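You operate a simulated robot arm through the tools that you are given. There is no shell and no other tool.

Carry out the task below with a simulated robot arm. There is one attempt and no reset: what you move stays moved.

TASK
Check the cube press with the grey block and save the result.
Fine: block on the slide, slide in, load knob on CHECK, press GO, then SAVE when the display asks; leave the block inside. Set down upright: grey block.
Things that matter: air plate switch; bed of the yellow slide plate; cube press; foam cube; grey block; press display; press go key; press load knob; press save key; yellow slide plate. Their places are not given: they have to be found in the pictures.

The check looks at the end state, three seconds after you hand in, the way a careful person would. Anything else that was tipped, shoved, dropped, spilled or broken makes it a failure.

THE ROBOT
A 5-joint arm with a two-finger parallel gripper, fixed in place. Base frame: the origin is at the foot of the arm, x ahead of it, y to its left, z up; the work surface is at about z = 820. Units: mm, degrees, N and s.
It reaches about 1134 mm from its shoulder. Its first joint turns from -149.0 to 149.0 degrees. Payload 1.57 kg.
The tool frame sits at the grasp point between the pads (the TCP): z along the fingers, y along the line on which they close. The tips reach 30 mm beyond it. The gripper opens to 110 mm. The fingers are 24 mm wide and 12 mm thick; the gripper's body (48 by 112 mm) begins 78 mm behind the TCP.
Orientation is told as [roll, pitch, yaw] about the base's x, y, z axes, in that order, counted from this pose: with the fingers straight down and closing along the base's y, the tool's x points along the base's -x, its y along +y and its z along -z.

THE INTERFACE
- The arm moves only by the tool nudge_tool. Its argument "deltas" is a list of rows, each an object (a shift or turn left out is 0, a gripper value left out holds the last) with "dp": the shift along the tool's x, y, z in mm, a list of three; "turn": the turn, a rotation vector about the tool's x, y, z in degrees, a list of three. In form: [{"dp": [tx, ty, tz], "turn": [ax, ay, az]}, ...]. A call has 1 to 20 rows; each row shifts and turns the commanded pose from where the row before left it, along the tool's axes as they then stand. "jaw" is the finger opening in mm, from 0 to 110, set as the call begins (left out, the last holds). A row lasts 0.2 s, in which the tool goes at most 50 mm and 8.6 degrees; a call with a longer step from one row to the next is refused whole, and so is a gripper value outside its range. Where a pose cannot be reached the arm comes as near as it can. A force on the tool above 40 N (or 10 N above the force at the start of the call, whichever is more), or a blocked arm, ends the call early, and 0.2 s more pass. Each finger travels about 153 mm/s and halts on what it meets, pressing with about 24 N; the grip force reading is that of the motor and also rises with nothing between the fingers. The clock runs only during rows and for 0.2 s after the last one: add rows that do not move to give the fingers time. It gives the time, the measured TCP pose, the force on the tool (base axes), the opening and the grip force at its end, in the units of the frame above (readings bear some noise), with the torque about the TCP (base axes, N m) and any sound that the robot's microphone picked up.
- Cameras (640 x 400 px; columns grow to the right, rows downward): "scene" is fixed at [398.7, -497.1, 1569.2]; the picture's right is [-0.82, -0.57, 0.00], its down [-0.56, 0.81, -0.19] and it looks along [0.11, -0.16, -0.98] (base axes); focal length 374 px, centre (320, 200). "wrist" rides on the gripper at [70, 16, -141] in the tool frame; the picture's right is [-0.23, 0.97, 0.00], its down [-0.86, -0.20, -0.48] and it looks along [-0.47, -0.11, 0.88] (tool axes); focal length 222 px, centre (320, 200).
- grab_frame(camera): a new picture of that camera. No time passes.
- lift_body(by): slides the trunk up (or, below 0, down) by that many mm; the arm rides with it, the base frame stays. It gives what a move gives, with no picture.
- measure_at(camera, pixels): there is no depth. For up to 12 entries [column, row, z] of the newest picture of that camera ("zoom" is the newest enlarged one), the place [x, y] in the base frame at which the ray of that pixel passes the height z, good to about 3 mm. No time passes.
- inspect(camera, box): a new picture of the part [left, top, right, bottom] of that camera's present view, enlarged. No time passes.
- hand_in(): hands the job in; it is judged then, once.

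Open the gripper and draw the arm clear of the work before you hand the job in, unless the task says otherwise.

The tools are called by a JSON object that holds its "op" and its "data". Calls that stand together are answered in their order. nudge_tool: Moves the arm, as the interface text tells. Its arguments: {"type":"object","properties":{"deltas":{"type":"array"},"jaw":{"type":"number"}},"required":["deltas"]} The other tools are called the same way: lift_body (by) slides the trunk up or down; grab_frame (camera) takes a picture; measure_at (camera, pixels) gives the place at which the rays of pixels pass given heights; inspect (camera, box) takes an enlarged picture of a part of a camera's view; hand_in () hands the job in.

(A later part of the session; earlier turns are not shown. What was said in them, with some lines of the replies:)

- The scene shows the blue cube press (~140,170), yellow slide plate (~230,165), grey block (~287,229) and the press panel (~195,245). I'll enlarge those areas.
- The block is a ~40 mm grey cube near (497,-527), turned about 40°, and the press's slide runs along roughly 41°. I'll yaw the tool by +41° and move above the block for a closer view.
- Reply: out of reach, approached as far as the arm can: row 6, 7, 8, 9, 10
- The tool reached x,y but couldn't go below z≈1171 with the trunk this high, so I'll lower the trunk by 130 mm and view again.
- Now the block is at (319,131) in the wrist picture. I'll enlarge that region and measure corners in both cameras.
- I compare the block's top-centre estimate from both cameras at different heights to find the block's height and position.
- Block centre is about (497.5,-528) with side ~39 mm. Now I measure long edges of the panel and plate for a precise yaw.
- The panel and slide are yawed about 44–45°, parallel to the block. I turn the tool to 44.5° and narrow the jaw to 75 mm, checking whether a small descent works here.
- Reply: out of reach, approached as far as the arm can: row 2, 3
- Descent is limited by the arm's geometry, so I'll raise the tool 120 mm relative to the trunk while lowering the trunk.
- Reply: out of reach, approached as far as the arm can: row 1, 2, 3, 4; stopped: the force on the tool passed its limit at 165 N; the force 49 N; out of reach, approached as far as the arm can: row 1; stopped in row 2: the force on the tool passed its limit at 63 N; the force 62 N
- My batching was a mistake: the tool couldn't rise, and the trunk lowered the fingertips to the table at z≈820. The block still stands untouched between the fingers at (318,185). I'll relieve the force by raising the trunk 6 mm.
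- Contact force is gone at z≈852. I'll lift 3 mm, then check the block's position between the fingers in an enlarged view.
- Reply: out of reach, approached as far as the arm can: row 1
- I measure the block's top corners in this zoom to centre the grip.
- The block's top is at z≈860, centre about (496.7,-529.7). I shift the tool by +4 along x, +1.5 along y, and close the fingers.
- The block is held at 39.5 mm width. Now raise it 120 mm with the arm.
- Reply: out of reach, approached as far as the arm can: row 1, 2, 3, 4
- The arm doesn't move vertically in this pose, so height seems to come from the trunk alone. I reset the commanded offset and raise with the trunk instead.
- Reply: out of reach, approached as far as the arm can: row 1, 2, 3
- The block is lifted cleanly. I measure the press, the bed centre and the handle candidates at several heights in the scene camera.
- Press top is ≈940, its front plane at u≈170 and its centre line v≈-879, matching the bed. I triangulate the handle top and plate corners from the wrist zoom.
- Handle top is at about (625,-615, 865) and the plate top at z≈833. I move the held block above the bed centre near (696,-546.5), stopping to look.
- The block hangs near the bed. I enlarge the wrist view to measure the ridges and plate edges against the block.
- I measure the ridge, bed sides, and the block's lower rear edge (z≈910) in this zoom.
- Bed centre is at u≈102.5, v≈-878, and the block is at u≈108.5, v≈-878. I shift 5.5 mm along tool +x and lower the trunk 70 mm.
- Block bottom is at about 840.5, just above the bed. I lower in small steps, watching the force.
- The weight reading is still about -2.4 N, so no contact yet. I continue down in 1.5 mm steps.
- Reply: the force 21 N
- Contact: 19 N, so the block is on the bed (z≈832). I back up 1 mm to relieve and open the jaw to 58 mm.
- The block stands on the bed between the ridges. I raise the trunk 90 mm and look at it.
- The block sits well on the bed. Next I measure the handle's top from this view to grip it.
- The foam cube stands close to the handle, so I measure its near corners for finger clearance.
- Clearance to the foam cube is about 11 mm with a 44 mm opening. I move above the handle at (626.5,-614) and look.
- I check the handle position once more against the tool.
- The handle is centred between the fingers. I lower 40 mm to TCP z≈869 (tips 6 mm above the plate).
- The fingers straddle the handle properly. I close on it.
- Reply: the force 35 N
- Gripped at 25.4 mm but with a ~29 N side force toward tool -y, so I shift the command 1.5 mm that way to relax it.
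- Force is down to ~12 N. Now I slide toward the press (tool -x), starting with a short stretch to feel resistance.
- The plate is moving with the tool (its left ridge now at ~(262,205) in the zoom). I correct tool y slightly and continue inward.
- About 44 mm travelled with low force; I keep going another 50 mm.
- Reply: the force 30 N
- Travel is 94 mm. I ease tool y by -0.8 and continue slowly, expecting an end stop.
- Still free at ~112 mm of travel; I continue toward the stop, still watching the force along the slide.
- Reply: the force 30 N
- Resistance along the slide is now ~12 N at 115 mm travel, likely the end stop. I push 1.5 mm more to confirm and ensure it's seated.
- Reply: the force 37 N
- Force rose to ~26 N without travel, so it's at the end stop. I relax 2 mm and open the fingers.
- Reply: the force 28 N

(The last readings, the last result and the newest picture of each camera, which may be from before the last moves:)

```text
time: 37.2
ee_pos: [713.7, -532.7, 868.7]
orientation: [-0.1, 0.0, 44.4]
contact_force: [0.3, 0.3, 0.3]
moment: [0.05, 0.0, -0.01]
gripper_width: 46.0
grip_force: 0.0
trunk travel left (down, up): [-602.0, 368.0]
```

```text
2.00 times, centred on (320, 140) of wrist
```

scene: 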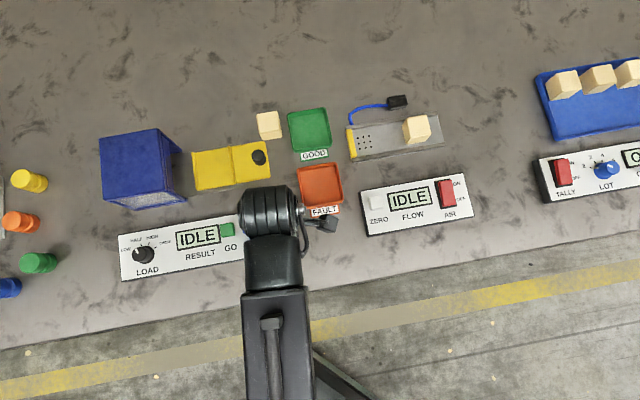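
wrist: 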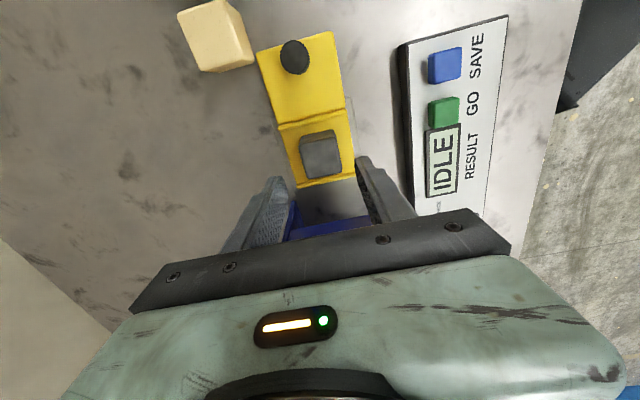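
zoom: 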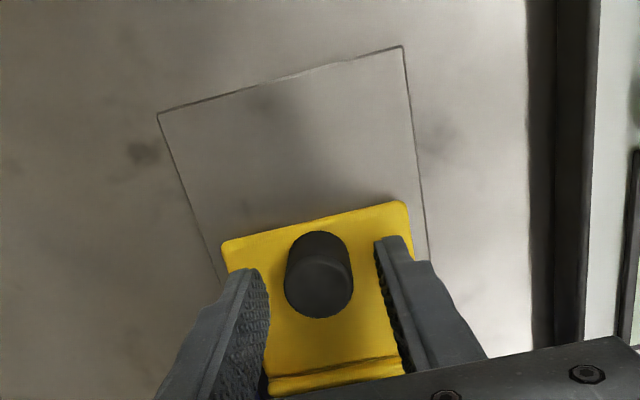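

Fingers are clear of the handle. I raise 120 mm and check the press and display.

{"op": "lift_body", "data": {"by": 120}}

{"op": "grab_frame", "data": {"camera": "wrist"}}

{"op": "nudge_tool", "data": {"deltas": [{"dp": [40, 0, 0]}, {"dp": [40, 10, 0]}, {"dp": [0, 45, 0]}, {"dp": [0, 45, 0]}, {"dp": [0, 45, 0]}, {}]}}

{"op": "grab_frame", "data": {"camera": "scene"}}

{"op": "grab_frame", "data": {"camera": "wrist"}}

```text
time: 38.7
ee_pos: [713.4, -532.4, 989.3]
orientation: [0.1, 0.1, 44.5]
contact_force: [0.6, 0.5, -0.6]
moment: [-0.01, -0.01, 0.02]
gripper_width: 46.0
grip_force: 0.0
trunk travel left (down, up): [-722.0, 248.0]
```

```text
taken
```

wrist: 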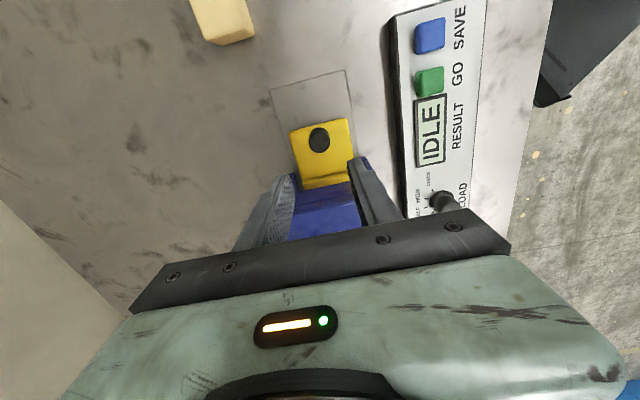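

```text
time: 40.1
ee_pos: [554.2, -479.3, 989.3]
orientation: [-0.1, 0.0, 44.5]
contact_force: [0.5, 0.3, 0.4]
moment: [-0.03, 0.02, -0.01]
gripper_width: 46.1
grip_force: 0.1
trunk travel left (down, up): [-722.0, 248.0]
```

```text
taken
```

scene: 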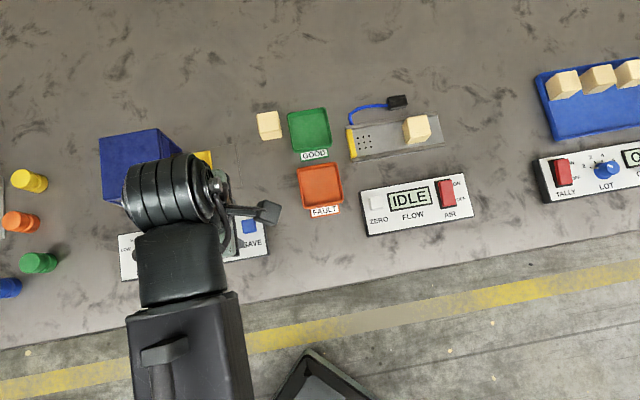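

```text
taken
```

wrist: 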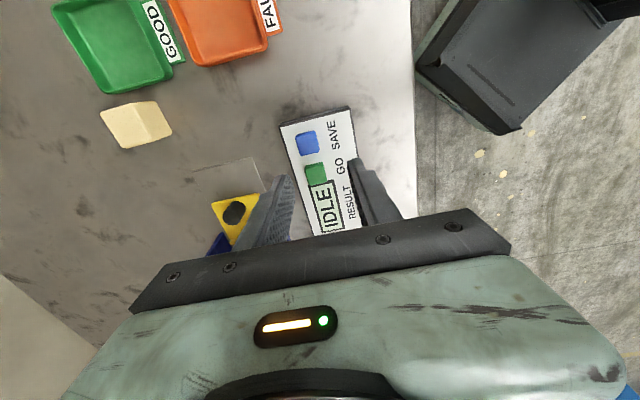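

The slide is in. Now I move above the load knob near (697,-330) for a close look.

{"op": "nudge_tool", "data": {"deltas": [{"dp": [-40, 1.5, 0]}, {"dp": [-40, 1.5, 0]}, {"dp": [-40, 1.5, 0]}, {"dp": [-40, 1.5, 0]}, {"dp": [-20, 1.4, 0]}, {}], "jaw": 60}}

{"op": "grab_frame", "data": {"camera": "wrist"}}

{"op": "inspect", "data": {"camera": "wrist", "box": [240, 70, 400, 220]}}

{"op": "inspect", "data": {"camera": "scene", "box": [110, 195, 310, 320]}}

```text
time: 41.5
ee_pos: [677.0, -351.3, 989.9]
orientation: [0.1, 0.0, 44.6]
contact_force: [0.9, 0.2, -0.9]
moment: [0.05, 0.0, 0.01]
gripper_width: 59.9
grip_force: 0.0
out of reach, approached as far as the arm can: row 2, 4
trunk travel left (down, up): [-722.0, 248.0]
```

```text
taken
```

wrist: 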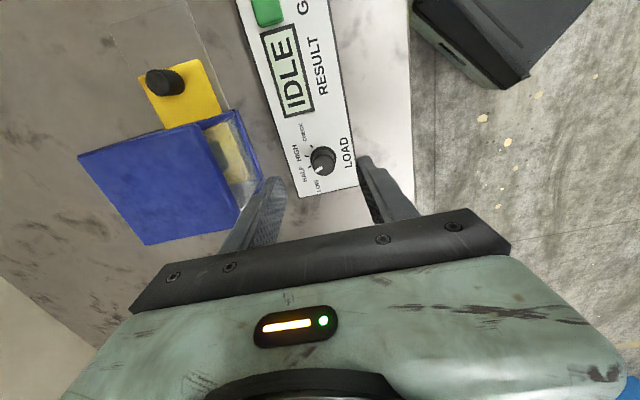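

```text
2.67 times, centred on (320, 145) of wrist
```

zoom: 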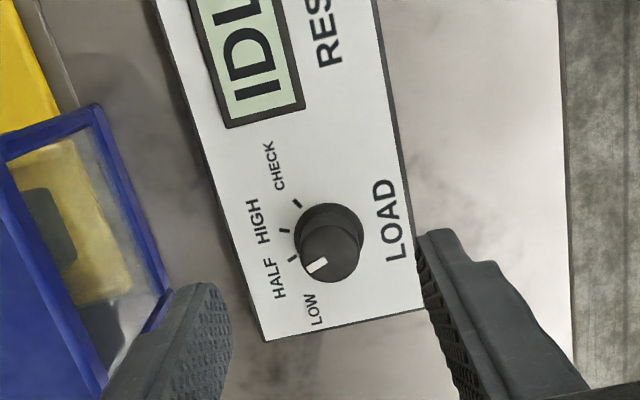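

```text
3.20 times, centred on (210, 258) of scene
```

zoom: 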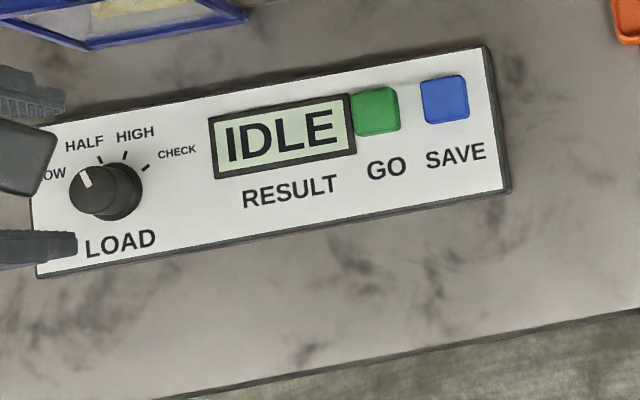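

The knob is visible at about (322,160) in the wrist view with ticks LOW/HALF/HIGH/CHECK. I zoom in tightly to read the pointer's angle.

{"op": "inspect", "data": {"camera": "wrist", "box": [290, 120, 354, 192]}}

{"op": "inspect", "data": {"camera": "scene", "box": [112, 225, 184, 285]}}

```text
5.56 times, centred on (322, 156) of wrist
```

zoom: 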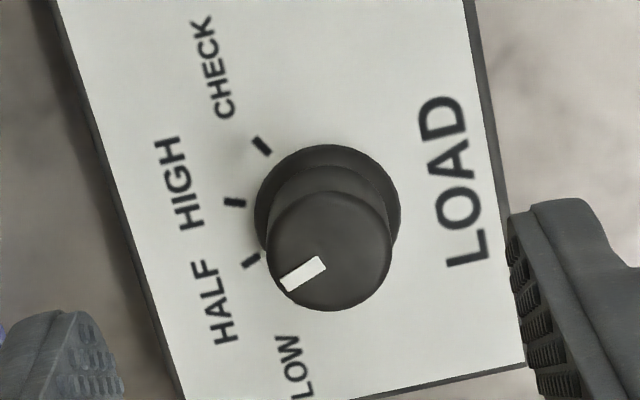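

```text
6.67 times, centred on (148, 255) of scene
```

zoom: 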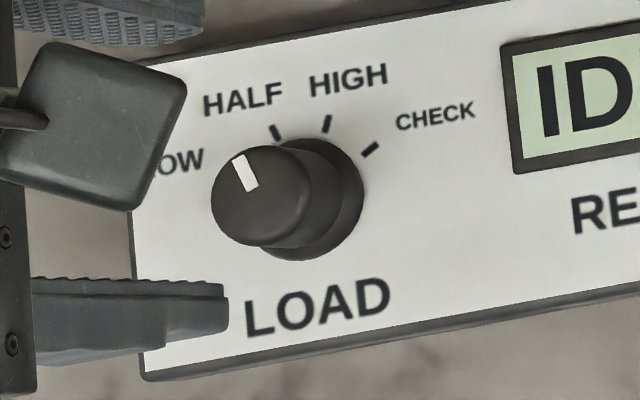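

The pointer is at HALF (parallel to the HALF tick), so CHECK is about 77–80° clockwise. I triangulate the knob's top centre and the panel's face height.

{"op": "measure_at", "data": {"camera": "zoom", "pixels": [[259, 197, 860], [259, 197, 870], [259, 197, 880], [302, 200, 835], [302, 200, 840], [302, 200, 845], [275, 132, 840], [327, 123, 840], [371, 149, 840]]}}

{"op": "measure_at", "data": {"camera": "wrist", "pixels": [[323.6, 165.4, 860], [323.6, 165.4, 870], [323.6, 165.4, 880], [323.4, 158.9, 835], [323.4, 158.9, 840], [323.4, 158.9, 845], [309.6, 167, 840], [306.5, 156.4, 840], [311.6, 146.1, 840]]}}

```text
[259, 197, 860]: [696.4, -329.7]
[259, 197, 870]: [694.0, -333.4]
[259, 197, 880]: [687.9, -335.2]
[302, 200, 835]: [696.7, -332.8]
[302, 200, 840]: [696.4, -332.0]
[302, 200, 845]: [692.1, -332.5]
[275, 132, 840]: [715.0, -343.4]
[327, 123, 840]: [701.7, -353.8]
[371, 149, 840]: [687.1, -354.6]
```

```text
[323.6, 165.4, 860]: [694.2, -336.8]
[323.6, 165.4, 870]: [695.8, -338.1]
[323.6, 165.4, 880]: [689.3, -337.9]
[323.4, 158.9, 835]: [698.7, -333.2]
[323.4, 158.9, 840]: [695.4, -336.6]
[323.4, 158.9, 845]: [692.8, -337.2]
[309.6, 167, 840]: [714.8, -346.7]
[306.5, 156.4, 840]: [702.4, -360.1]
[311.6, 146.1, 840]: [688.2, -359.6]
```

Knob axis is at about (695.5,-334.8), top z≈868, panel face ≈840. I move above it and lower partway to check alignment.

{"op": "nudge_tool", "data": {"deltas": [{"dp": [-24.8, -1.2, 0]}, {}], "jaw": 56}}

{"op": "lift_body", "data": {"by": -75}}

{"op": "inspect", "data": {"camera": "wrist", "box": [230, 90, 410, 230]}}

```text
time: 42.1
ee_pos: [697.5, -335.3, 991.0]
orientation: [0.0, 0.0, 44.5]
contact_force: [-0.6, 0.4, -1.0]
moment: [-0.04, 0.05, 0.04]
gripper_width: 56.2
grip_force: 0.0
trunk travel left (down, up): [-722.0, 248.0]
```

```text
time: 43.2
ee_pos: [697.0, -336.0, 913.3]
orientation: [0.1, 0.0, 44.5]
contact_force: [-0.1, 1.0, -0.4]
moment: [-0.04, -0.02, -0.01]
gripper_width: 55.8
grip_force: 0.1
trunk travel left (down, up): [-647.0, 323.0]
```

```text
2.86 times, centred on (320, 160) of wrist
```

zoom: 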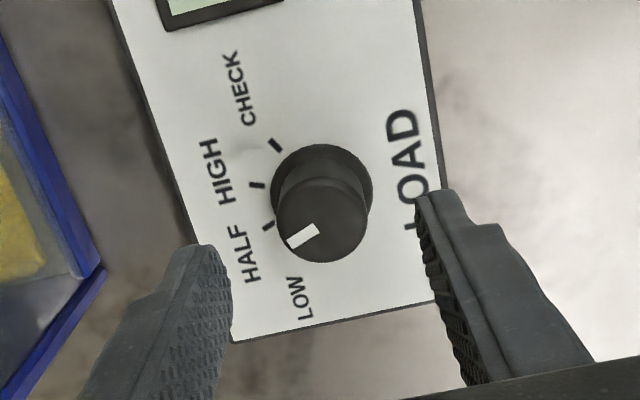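

I verify the knob top and flange centre against the TCP at (697,-335.8).

{"op": "measure_at", "data": {"camera": "zoom", "pixels": [[321, 219, 862], [321, 219, 868], [321, 219, 874], [322, 190, 842], [276, 219, 868], [368, 219, 868]]}}

```text
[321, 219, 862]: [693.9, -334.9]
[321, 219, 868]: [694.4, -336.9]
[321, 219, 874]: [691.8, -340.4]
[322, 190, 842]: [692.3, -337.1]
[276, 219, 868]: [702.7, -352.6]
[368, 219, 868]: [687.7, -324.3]
```

Knob centre ≈(694.5,-336). I shift 1.9 mm along tool x and 1.3 along y, then lower to TCP z≈881.

{"op": "nudge_tool", "data": {"deltas": [{"dp": [1.9, 1.3, 0]}, {}]}}

{"op": "lift_body", "data": {"by": -32}}

{"op": "inspect", "data": {"camera": "wrist", "box": [230, 90, 410, 230]}}

```text
time: 43.9
ee_pos: [694.3, -334.6, 913.5]
orientation: [0.0, 0.1, 44.5]
contact_force: [-0.4, -0.4, 0.3]
moment: [0.0, 0.01, -0.01]
gripper_width: 56.0
grip_force: 0.0
trunk travel left (down, up): [-647.0, 323.0]
```

```text
time: 44.6
ee_pos: [693.5, -334.7, 882.0]
orientation: [0.0, 0.0, 44.5]
contact_force: [0.6, -0.2, 1.0]
moment: [0.0, 0.0, 0.0]
gripper_width: 56.3
grip_force: 0.0
trunk travel left (down, up): [-615.0, 355.0]
```

```text
2.86 times, centred on (320, 160) of wrist
```

zoom: 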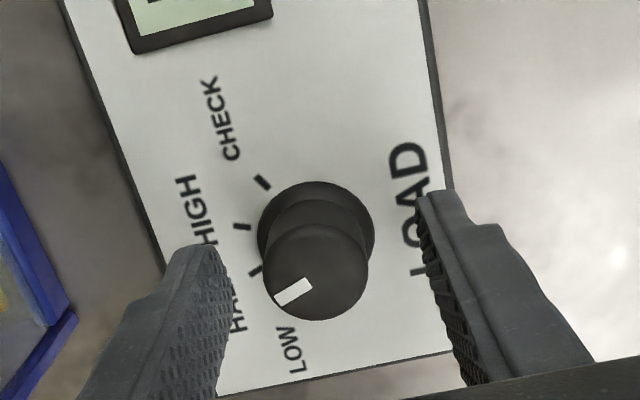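

The knob sits ~2 mm left of the finger midpoint, so I shift -2 mm in tool y and close gently.

{"op": "nudge_tool", "data": {"deltas": [{"dp": [0, -2, 0]}, {}]}}

{"op": "nudge_tool", "data": {"deltas": [{}, {}, {}, {}], "jaw": 20}}

{"op": "inspect", "data": {"camera": "wrist", "box": [230, 90, 410, 230]}}

```text
time: 45.2
ee_pos: [695.1, -338.2, 881.3]
orientation: [0.1, 0.0, 44.5]
contact_force: [-0.1, 0.0, -0.5]
moment: [-0.01, -0.01, 0.01]
gripper_width: 56.2
grip_force: 0.0
trunk travel left (down, up): [-615.0, 355.0]
```

```text
time: 46.2
ee_pos: [693.7, -336.2, 882.3]
orientation: [0.1, 0.1, 44.5]
contact_force: [-8.0, 7.9, -2.8]
moment: [0.03, 0.14, -0.03]
gripper_width: 30.0
grip_force: 5.9
trunk travel left (down, up): [-615.0, 355.0]
```

```text
2.86 times, centred on (320, 160) of wrist
```

zoom: 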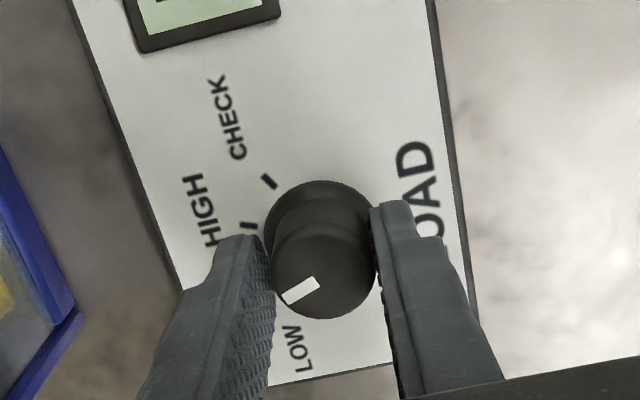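

Knob contacted at 30 mm opening with an 11 N side load toward +y. I shift 0.8 mm that way and let the grip settle.

{"op": "nudge_tool", "data": {"deltas": [{"dp": [0, 0.8, 0]}, {}, {}, {}], "jaw": 10}}

```text
time: 47.2
ee_pos: [694.7, -335.7, 881.7]
orientation: [0.0, 0.0, 44.5]
contact_force: [-14.2, 14.5, -9.9]
moment: [0.04, -0.14, -0.05]
gripper_width: 27.5
grip_force: 38.0
trunk travel left (down, up): [-615.0, 355.0]
```

Firm grip now (27.5 mm, 38 N). I relax the remaining side load with another +1.3 mm in y.

{"op": "nudge_tool", "data": {"deltas": [{"dp": [0, 1.3, 0]}, {}]}}

```text
time: 47.8
ee_pos: [693.7, -335.4, 882.1]
orientation: [-0.2, -0.1, 44.5]
contact_force: [2.6, -0.1, 8.0]
moment: [0.29, 0.47, 0.01]
gripper_width: 27.7
grip_force: 37.8
trunk travel left (down, up): [-615.0, 355.0]
```

Side load is gone. Now turn the knob clockwise (positive about tool z), first 24° to check the response.

{"op": "nudge_tool", "data": {"deltas": [{"turn": [0, 0, 6]}, {"turn": [0, 0, 6]}, {"turn": [0, 0, 6]}, {"turn": [0, 0, 6]}, {}]}}

{"op": "inspect", "data": {"camera": "wrist", "box": [230, 90, 410, 230]}}

```text
time: 49.2
ee_pos: [693.6, -336.5, 881.2]
orientation: [-0.3, -0.2, 20.4]
contact_force: [4.7, -2.8, 15.7]
moment: [0.1, 0.51, 0.0]
gripper_width: 27.8
grip_force: 37.7
trunk travel left (down, up): [-615.0, 355.0]
stopped in row 5: the force on the tool passed its limit at 40 N (the readings are from after the stop); the commanded pose is now the measured one
```

```text
2.86 times, centred on (320, 160) of wrist
```

zoom: 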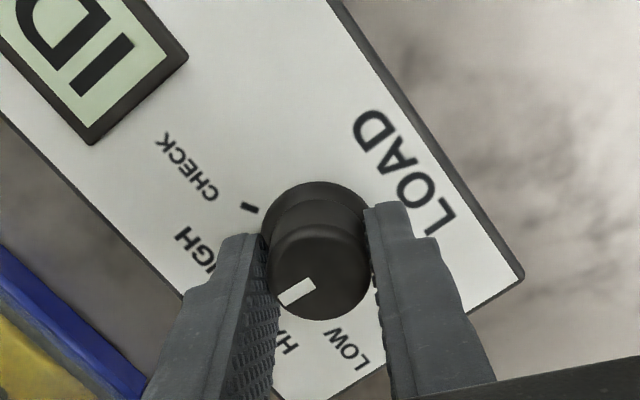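

The knob turns with the tool (mark fixed relative to fingers; yaw 20.4°). I continue in smaller steps of 4°.

{"op": "nudge_tool", "data": {"deltas": [{"turn": [0, 0, 4]}, {"turn": [0, 0, 4]}, {"turn": [0, 0, 4]}, {"turn": [0, 0, 4]}, {}]}}

```text
time: 50.4
ee_pos: [694.2, -335.7, 881.9]
orientation: [-0.2, -0.2, 4.3]
contact_force: [2.9, -8.8, 10.9]
moment: [0.19, 0.25, 0.06]
gripper_width: 27.4
grip_force: 37.9
trunk travel left (down, up): [-615.0, 355.0]
```

Turned 40° so far (at HIGH). I relieve the side force and continue.

{"op": "nudge_tool", "data": {"deltas": [{"dp": [0, -0.5, 0], "turn": [0, 0, 4]}, {"turn": [0, 0, 4]}, {"turn": [0, 0, 4]}, {"turn": [0, 0, 4]}, {"turn": [0, 0, 4]}, {}]}}

{"op": "inspect", "data": {"camera": "wrist", "box": [230, 90, 410, 230]}}

```text
time: 51.8
ee_pos: [694.0, -335.9, 883.3]
orientation: [-0.1, -0.2, -15.7]
contact_force: [10.3, -11.1, 17.2]
moment: [-0.04, -0.95, 0.03]
gripper_width: 27.8
grip_force: 38.3
trunk travel left (down, up): [-615.0, 355.0]
```

```text
2.86 times, centred on (320, 160) of wrist
```

zoom: 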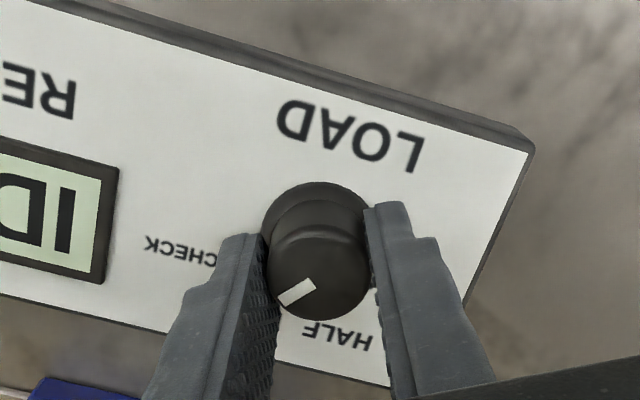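

Turned 60°. About 19° more to reach CHECK, with a small relief shift.

{"op": "nudge_tool", "data": {"deltas": [{"dp": [-0.6, -0.5, 0], "turn": [0, 0, 4]}, {"turn": [0, 0, 4]}, {"turn": [0, 0, 4]}, {"turn": [0, 0, 4]}, {"turn": [0, 0, 3]}, {}]}}

{"op": "inspect", "data": {"camera": "wrist", "box": [230, 90, 410, 230]}}

{"op": "inspect", "data": {"camera": "scene", "box": [112, 225, 184, 285]}}

```text
time: 53.2
ee_pos: [694.1, -336.1, 882.5]
orientation: [0.1, 0.0, -34.7]
contact_force: [-10.1, 3.1, -5.2]
moment: [0.19, -0.39, -0.01]
gripper_width: 27.5
grip_force: 37.7
trunk travel left (down, up): [-615.0, 355.0]
```

```text
2.86 times, centred on (320, 160) of wrist
```

zoom: 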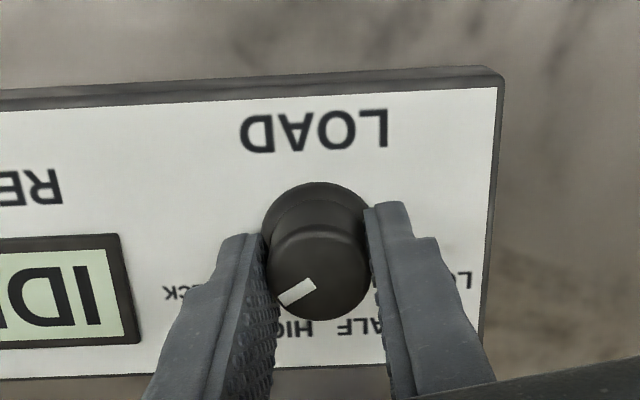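

```text
6.67 times, centred on (148, 255) of scene
```

zoom: 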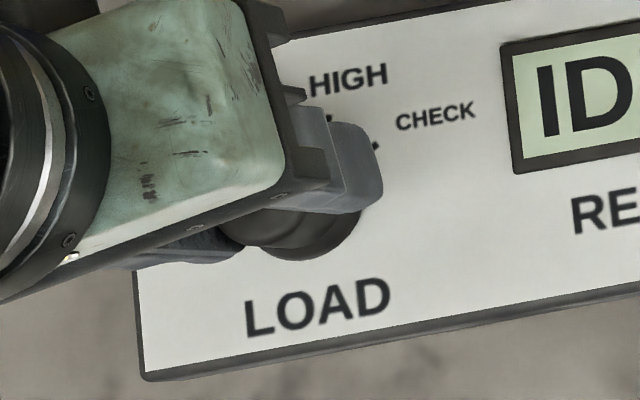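

Turned 79° in total. I open the fingers, raise and check the pointer against the CHECK tick.

{"op": "nudge_tool", "data": {"deltas": [{}, {}, {}], "jaw": 50}}

{"op": "lift_body", "data": {"by": 60}}

{"op": "inspect", "data": {"camera": "wrist", "box": [230, 70, 410, 210]}}

{"op": "inspect", "data": {"camera": "scene", "box": [112, 225, 184, 285]}}

```text
time: 54.0
ee_pos: [694.6, -337.1, 882.2]
orientation: [-0.1, -0.2, -34.6]
contact_force: [-0.1, -1.0, 0.3]
moment: [-0.04, -0.01, 0.04]
gripper_width: 50.1
grip_force: 0.1
trunk travel left (down, up): [-615.0, 355.0]
```

```text
time: 55.0
ee_pos: [695.3, -338.4, 942.4]
orientation: [0.0, -0.3, -34.6]
contact_force: [0.2, -0.1, -0.2]
moment: [0.01, -0.02, 0.01]
gripper_width: 50.0
grip_force: 0.0
trunk travel left (down, up): [-675.0, 295.0]
```

```text
2.86 times, centred on (320, 140) of wrist
```

zoom: 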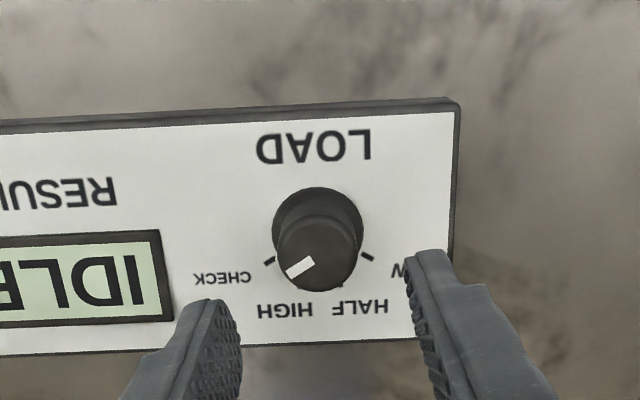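

```text
6.67 times, centred on (148, 255) of scene
```

zoom: 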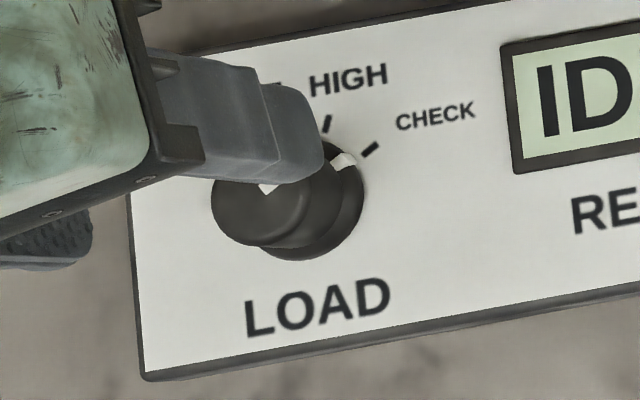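

The pointer aligns with the CHECK tick. Now I turn back to 44.5°, close the fingers and move above GO near (597,-461).

{"op": "nudge_tool", "data": {"deltas": [{"turn": [0, 0, -8]}, {"turn": [0, 0, -8]}, {"turn": [0, 0, -8]}, {"turn": [0, 0, -8]}, {"turn": [0, 0, -8]}, {"turn": [0, 0, -8]}, {"turn": [0, 0, -8]}, {"turn": [0, 0, -8]}, {"turn": [0, 0, -8]}, {"turn": [0, 0, -7.1]}, {"dp": [40, -5, 0]}, {"dp": [40, -5, 0]}, {"dp": [40, -5, 0]}, {"dp": [37, -5, 0]}, {}, {}], "jaw": 0}}

{"op": "grab_frame", "data": {"camera": "wrist"}}

{"op": "inspect", "data": {"camera": "wrist", "box": [240, 80, 400, 210]}}

{"op": "inspect", "data": {"camera": "scene", "box": [110, 195, 310, 320]}}

```text
time: 58.4
ee_pos: [597.6, -463.0, 941.1]
orientation: [-0.2, 0.0, 44.5]
contact_force: [0.0, -0.5, 0.2]
moment: [0.02, 0.0, 0.02]
gripper_width: 0.2
grip_force: 21.2
trunk travel left (down, up): [-675.0, 295.0]
```

```text
taken
```

wrist: 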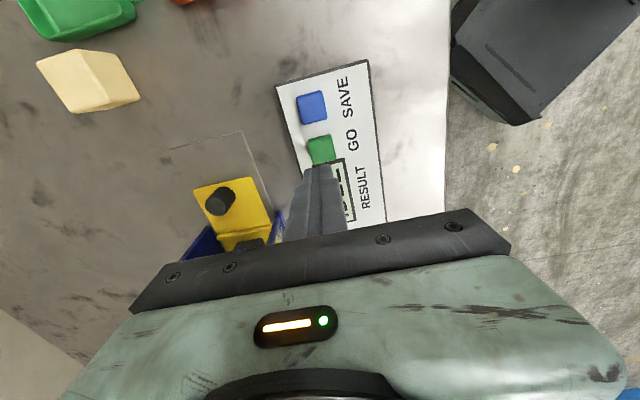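

```text
3.08 times, centred on (320, 145) of wrist
```

zoom: 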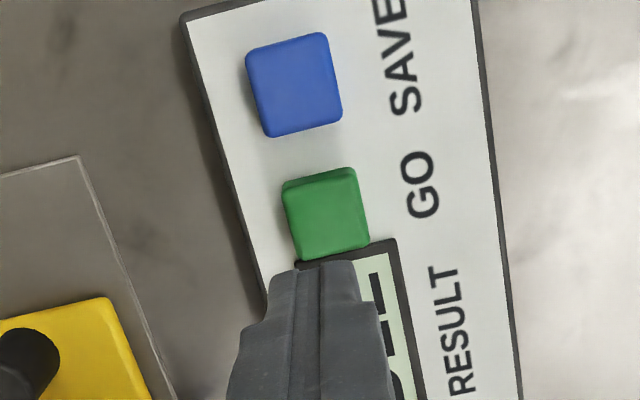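

```text
3.20 times, centred on (210, 258) of scene
```

zoom: 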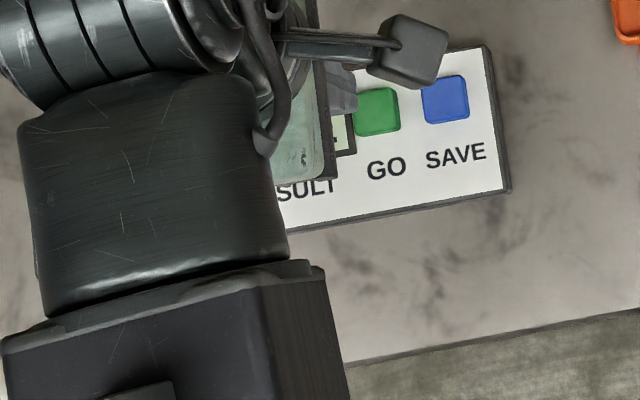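

GO is at (327,218) in the wrist zoom; I triangulate GO and SAVE tops between the two cameras.

{"op": "measure_at", "data": {"camera": "zoom", "pixels": [[376, 111, 842], [376, 111, 848], [376, 111, 854], [445, 100, 842], [445, 100, 848], [445, 100, 854], [353, 91, 850], [400, 130, 848]]}}

{"op": "measure_at", "data": {"camera": "wrist", "pixels": [[322.4, 152, 842], [322.4, 152, 848], [322.4, 152, 854], [311.6, 107.5, 842], [311.6, 107.5, 848], [311.6, 107.5, 854]]}}

```text
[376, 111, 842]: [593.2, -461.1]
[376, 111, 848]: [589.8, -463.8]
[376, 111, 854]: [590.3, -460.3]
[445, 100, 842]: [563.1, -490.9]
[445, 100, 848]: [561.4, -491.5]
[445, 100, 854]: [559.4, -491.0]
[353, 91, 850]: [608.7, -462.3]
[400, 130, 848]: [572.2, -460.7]
```

```text
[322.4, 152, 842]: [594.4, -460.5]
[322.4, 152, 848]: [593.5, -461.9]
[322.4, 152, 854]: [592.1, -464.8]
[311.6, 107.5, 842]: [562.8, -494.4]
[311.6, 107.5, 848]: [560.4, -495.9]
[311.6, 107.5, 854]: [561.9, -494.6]
```

GO top centre ≈(592,-462), SAVE ≈(561,-493), tops near z 848. I align over GO (slightly away from the display) and lower to about 8 mm above.

{"op": "nudge_tool", "data": {"deltas": [{"dp": [5, 4.5, 0]}, {}]}}

{"op": "lift_body", "data": {"by": -52}}

{"op": "inspect", "data": {"camera": "wrist", "box": [240, 80, 400, 210]}}

```text
time: 59.0
ee_pos: [590.6, -464.3, 943.0]
orientation: [-0.2, 0.0, 44.5]
contact_force: [0.1, -0.7, 0.4]
moment: [-0.02, 0.0, 0.0]
gripper_width: 0.3
grip_force: 21.8
trunk travel left (down, up): [-675.0, 295.0]
```

```text
time: 59.9
ee_pos: [591.5, -464.1, 890.3]
orientation: [-0.2, 0.0, 44.4]
contact_force: [0.1, -0.4, 0.2]
moment: [0.01, 0.0, -0.02]
gripper_width: 0.0
grip_force: 21.2
trunk travel left (down, up): [-623.0, 347.0]
```

```text
3.08 times, centred on (320, 145) of wrist
```

zoom: 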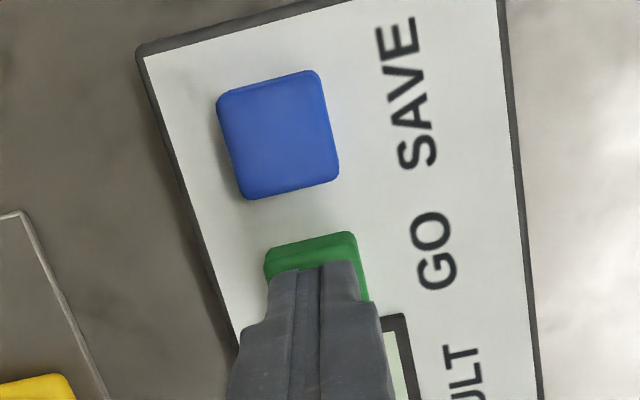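

The fingertips are over the green key. I lower in small steps, watching force and sound.

{"op": "lift_body", "data": {"by": -8}}

{"op": "lift_body", "data": {"by": -2}}

```text
time: 60.5
ee_pos: [591.7, -464.1, 882.1]
orientation: [-0.1, 0.0, 44.4]
contact_force: [3.2, -1.9, 9.8]
moment: [-0.05, -0.1, 0.03]
gripper_width: 0.0
grip_force: 21.3
trunk travel left (down, up): [-615.0, 355.0]
heard: click
```

```text
time: 61.0
ee_pos: [590.3, -463.6, 880.8]
orientation: [-0.4, 0.0, 44.5]
contact_force: [6.1, -5.5, 18.6]
moment: [-0.16, -0.2, -0.01]
gripper_width: 0.0
grip_force: 20.9
trunk travel left (down, up): [-613.0, 357.0]
```

A click was heard, so GO has been pressed. I rise 40 mm and read the display.

{"op": "lift_body", "data": {"by": 40}}

{"op": "grab_frame", "data": {"camera": "wrist"}}

{"op": "inspect", "data": {"camera": "scene", "box": [90, 110, 310, 320]}}

```text
time: 61.8
ee_pos: [590.8, -464.3, 921.1]
orientation: [-0.2, 0.0, 44.5]
contact_force: [0.3, 0.1, -0.3]
moment: [0.01, 0.0, 0.0]
gripper_width: 0.0
grip_force: 21.3
trunk travel left (down, up): [-653.0, 317.0]
```

```text
taken
```

wrist: 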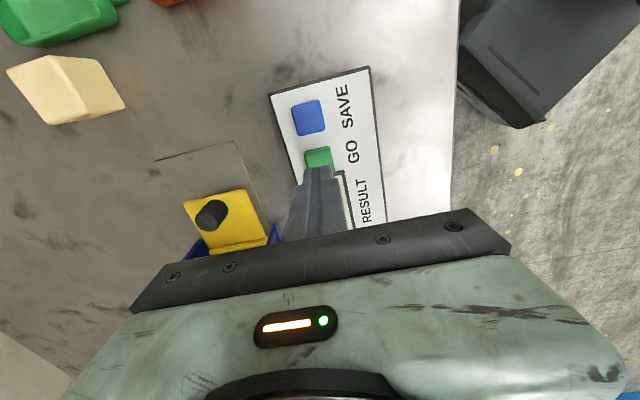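

```text
1.90 times, centred on (200, 215) of scene
```

zoom: 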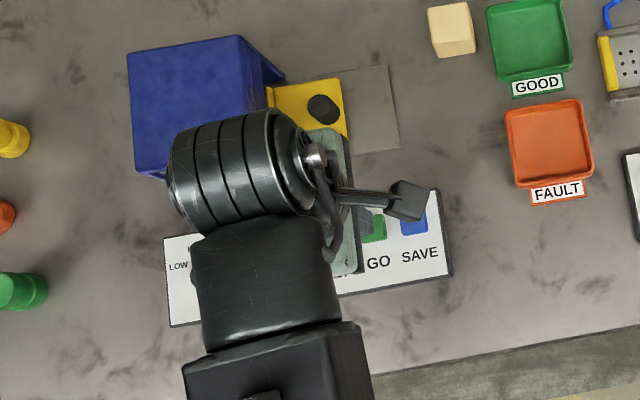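

The display is hidden behind the fingers, so I step 80 mm toward the knob side to read it.

{"op": "nudge_tool", "data": {"deltas": [{"dp": [-40, 0, 0]}, {"dp": [-40, 0, 0]}, {}]}}

{"op": "grab_frame", "data": {"camera": "wrist"}}

{"op": "inspect", "data": {"camera": "wrist", "box": [240, 20, 420, 200]}}

```text
time: 62.6
ee_pos: [647.9, -404.4, 919.9]
orientation: [-0.3, 0.0, 44.5]
contact_force: [-0.1, -0.1, -0.2]
moment: [-0.01, 0.02, 0.0]
gripper_width: 0.0
grip_force: 21.8
out of reach, approached as far as the arm can: row 2
trunk travel left (down, up): [-653.0, 317.0]
```

```text
taken
```

wrist: 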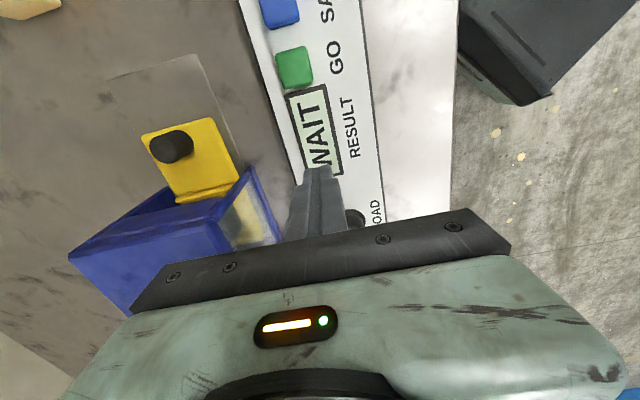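

```text
2.22 times, centred on (330, 110) of wrist
```

zoom: 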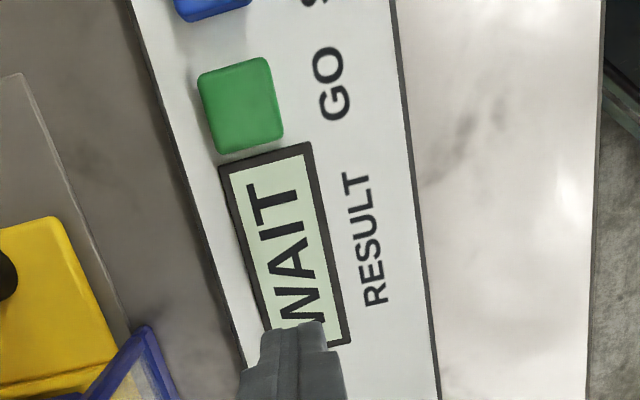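

The display reads WAIT. I let some time pass and read it again.

{"op": "nudge_tool", "data": {"deltas": [{}, {}, {}, {}, {}, {}, {}, {}, {}, {}, {}, {}, {}, {}, {}, {}, {}, {}, {}, {}]}}

{"op": "inspect", "data": {"camera": "wrist", "box": [240, 20, 420, 200]}}

```text
time: 66.8
ee_pos: [647.5, -405.6, 919.2]
orientation: [-0.1, -0.1, 44.6]
contact_force: [-0.1, -0.2, -0.3]
moment: [-0.02, 0.0, 0.04]
gripper_width: 0.0
grip_force: 20.9
trunk travel left (down, up): [-653.0, 317.0]
```

```text
2.22 times, centred on (330, 110) of wrist
```

zoom: 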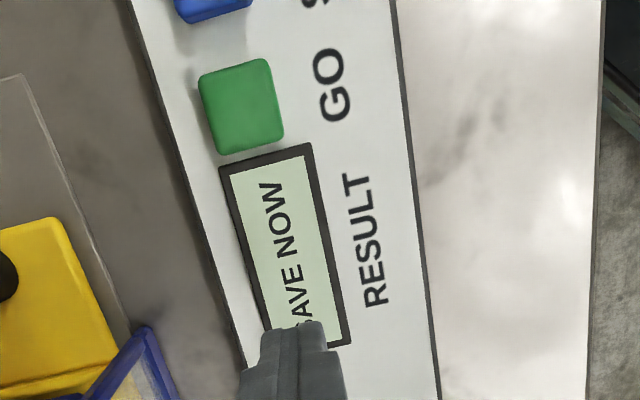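

The display says SAVE NOW. I go straight over SAVE at about (561,-493) and press.

{"op": "nudge_tool", "data": {"deltas": [{"dp": [41, -0.5, 0]}, {"dp": [41, -0.5, 0]}, {"dp": [41.5, -0.5, 0]}, {}]}}

{"op": "lift_body", "data": {"by": -32}}

{"op": "inspect", "data": {"camera": "wrist", "box": [240, 80, 400, 210]}}

```text
time: 67.8
ee_pos: [565.4, -493.5, 919.6]
orientation: [-0.2, 0.0, 44.6]
contact_force: [-0.1, -0.1, -0.1]
moment: [-0.01, 0.0, -0.01]
gripper_width: 0.1
grip_force: 21.6
trunk travel left (down, up): [-653.0, 317.0]
```

```text
time: 68.6
ee_pos: [564.6, -492.9, 889.9]
orientation: [-0.3, -0.1, 44.5]
contact_force: [0.0, -0.3, 1.0]
moment: [0.0, 0.01, 0.02]
gripper_width: 0.0
grip_force: 21.2
trunk travel left (down, up): [-621.0, 349.0]
```

```text
3.08 times, centred on (320, 145) of wrist
```

zoom: 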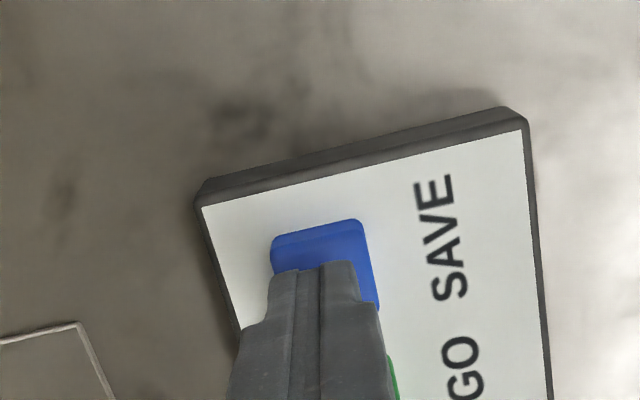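

I shift +3.5 mm along tool x to centre on SAVE, then press.

{"op": "nudge_tool", "data": {"deltas": [{"dp": [3.5, 1.5, 0]}]}}

{"op": "lift_body", "data": {"by": -8}}

```text
time: 69.0
ee_pos: [561.6, -492.7, 887.8]
orientation: [-0.1, 0.0, 44.5]
contact_force: [0.7, 0.0, 1.2]
moment: [0.04, -0.03, 0.0]
gripper_width: 0.0
grip_force: 21.5
trunk travel left (down, up): [-621.0, 349.0]
```

```text
time: 69.6
ee_pos: [561.2, -493.3, 880.7]
orientation: [-0.3, 0.0, 44.4]
contact_force: [5.5, -3.7, 19.3]
moment: [-0.09, -0.18, 0.05]
gripper_width: 0.0
grip_force: 21.3
trunk travel left (down, up): [-613.0, 357.0]
heard: click
```

A click on SAVE. I raise the trunk 60 mm and step to where the display is readable.

{"op": "lift_body", "data": {"by": 60}}

{"op": "nudge_tool", "data": {"deltas": [{"dp": [-40, 0, 0]}, {"dp": [-40, 0, 0]}, {"dp": [-45, 0, 0]}, {}]}}

{"op": "grab_frame", "data": {"camera": "wrist"}}

{"op": "inspect", "data": {"camera": "wrist", "box": [240, 20, 420, 200]}}

```text
time: 70.6
ee_pos: [560.6, -493.4, 941.4]
orientation: [-0.2, 0.0, 44.6]
contact_force: [-1.7, -0.4, -0.1]
moment: [0.03, -0.01, 0.01]
gripper_width: 0.1
grip_force: 21.7
trunk travel left (down, up): [-673.0, 297.0]
```

```text
time: 71.6
ee_pos: [648.1, -405.5, 941.1]
orientation: [-0.2, 0.0, 44.6]
contact_force: [0.3, 0.4, 1.0]
moment: [0.0, 0.07, -0.02]
gripper_width: 0.0
grip_force: 21.5
trunk travel left (down, up): [-673.0, 297.0]
```

```text
taken
```

wrist: 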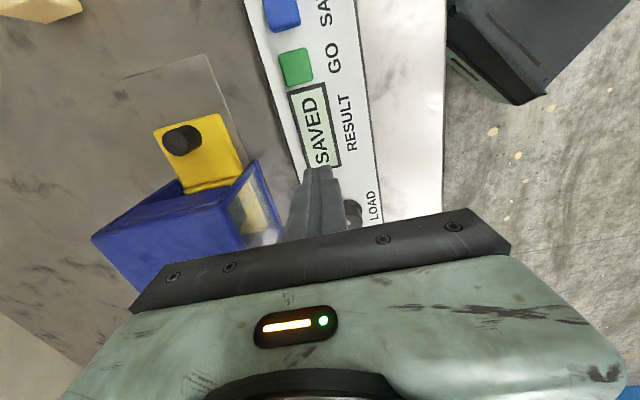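

```text
2.22 times, centred on (330, 110) of wrist
```

zoom: 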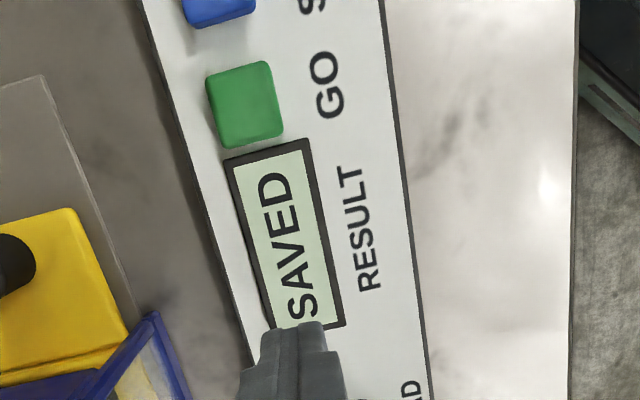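

The display reads SAVED. I raise the arm, open the gripper and draw back from the work.

{"op": "lift_body", "data": {"by": 150}}

{"op": "nudge_tool", "data": {"deltas": [{"dp": [36, 28.4, 0]}, {"dp": [36, 28.4, 0]}, {"dp": [36, 28.4, 0]}, {"dp": [36, 28.4, 0]}, {"dp": [36, 28.4, 0]}, {}], "jaw": 100}}

{"op": "grab_frame", "data": {"camera": "scene"}}

{"op": "grab_frame", "data": {"camera": "wrist"}}

```text
time: 73.3
ee_pos: [648.6, -405.3, 1091.4]
orientation: [-0.3, 0.0, 44.5]
contact_force: [-0.2, -0.8, 0.1]
moment: [0.01, -0.03, 0.02]
gripper_width: 0.2
grip_force: 20.9
trunk travel left (down, up): [-823.0, 147.0]
```

```text
time: 74.7
ee_pos: [419.0, -429.8, 1090.9]
orientation: [-0.3, 0.0, 44.6]
contact_force: [0.0, 0.3, 0.5]
moment: [0.0, 0.02, 0.0]
gripper_width: 100.3
grip_force: 0.1
trunk travel left (down, up): [-823.0, 147.0]
```

```text
taken
```

scene: 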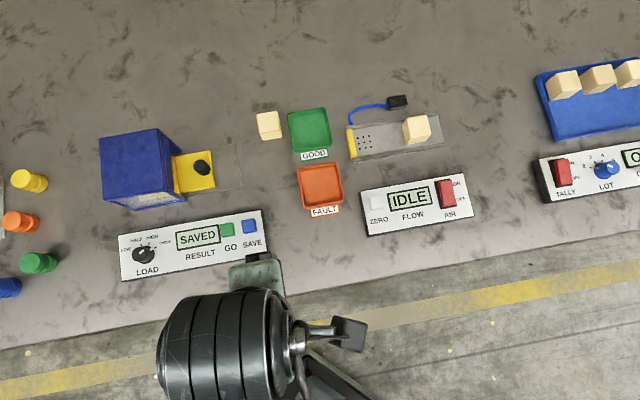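

```text
taken
```

wrist: 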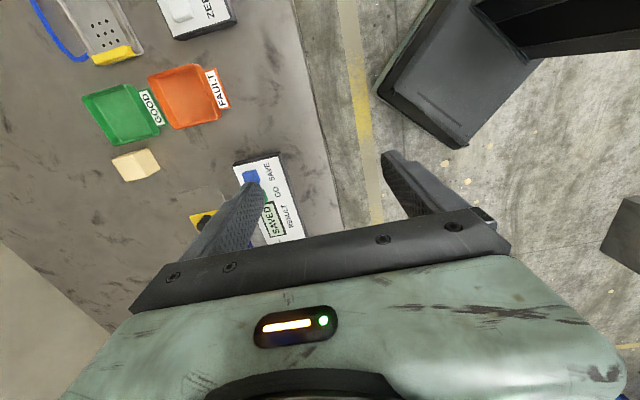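

Everything else stands where it was. I take a last close look at the press window and panel before handing in.

{"op": "inspect", "data": {"camera": "scene", "box": [90, 120, 280, 290]}}

{"op": "inspect", "data": {"camera": "scene", "box": [96, 160, 216, 235]}}

```text
2.35 times, centred on (185, 205) of scene
```

zoom: 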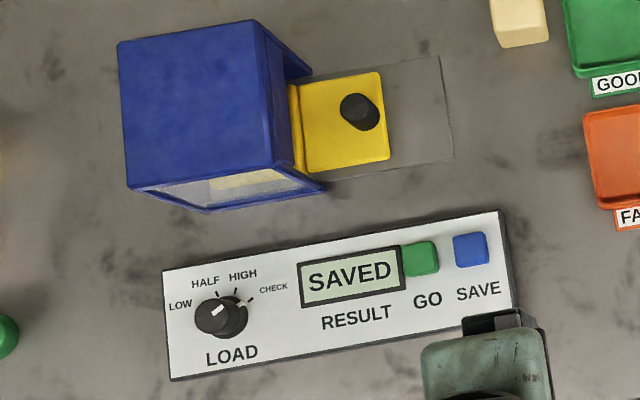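

```text
5.33 times, centred on (156, 198) of scene
```

zoom: 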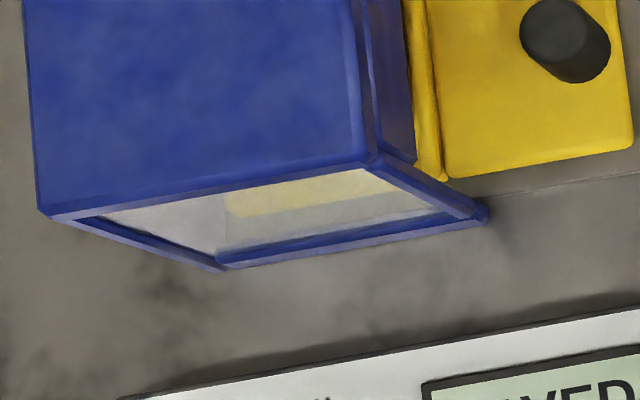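

The slide is in with the block inside, the knob is on CHECK, the display reads SAVED, and the arm is clear with its gripper open. I hand in.

{"op": "hand_in", "data": {}}

```text
The job is handed in.
```

I checked the cube press with the grey block and saved the result; the display now reads SAVED. I have handed the job in, but the check result hasn't come back.

- **Block:** it was set upright on the bed, and the slide is pushed in to its end stop. After sliding in I saw it through the press window. The last pictures don't show the block itself.
- **Load knob:** it was on HALF. I turned it about 79° and the pointer lines up with the CHECK tick.
- **GO and SAVE:** both keys clicked when pressed. The display went from WAIT to SAVE NOW, and I pressed SAVE about three seconds after reading that.
- **Mistake early on:** I lowered the trunk too far and the fingertips hit the table, with the force peaking at 165 N. The block was standing between the fingers and was not touched, and nothing else appeared to move.

In the last pictures the foam cube, the trays and the air plate switch look as they did at the start. The arm is drawn back, with its gripper open.
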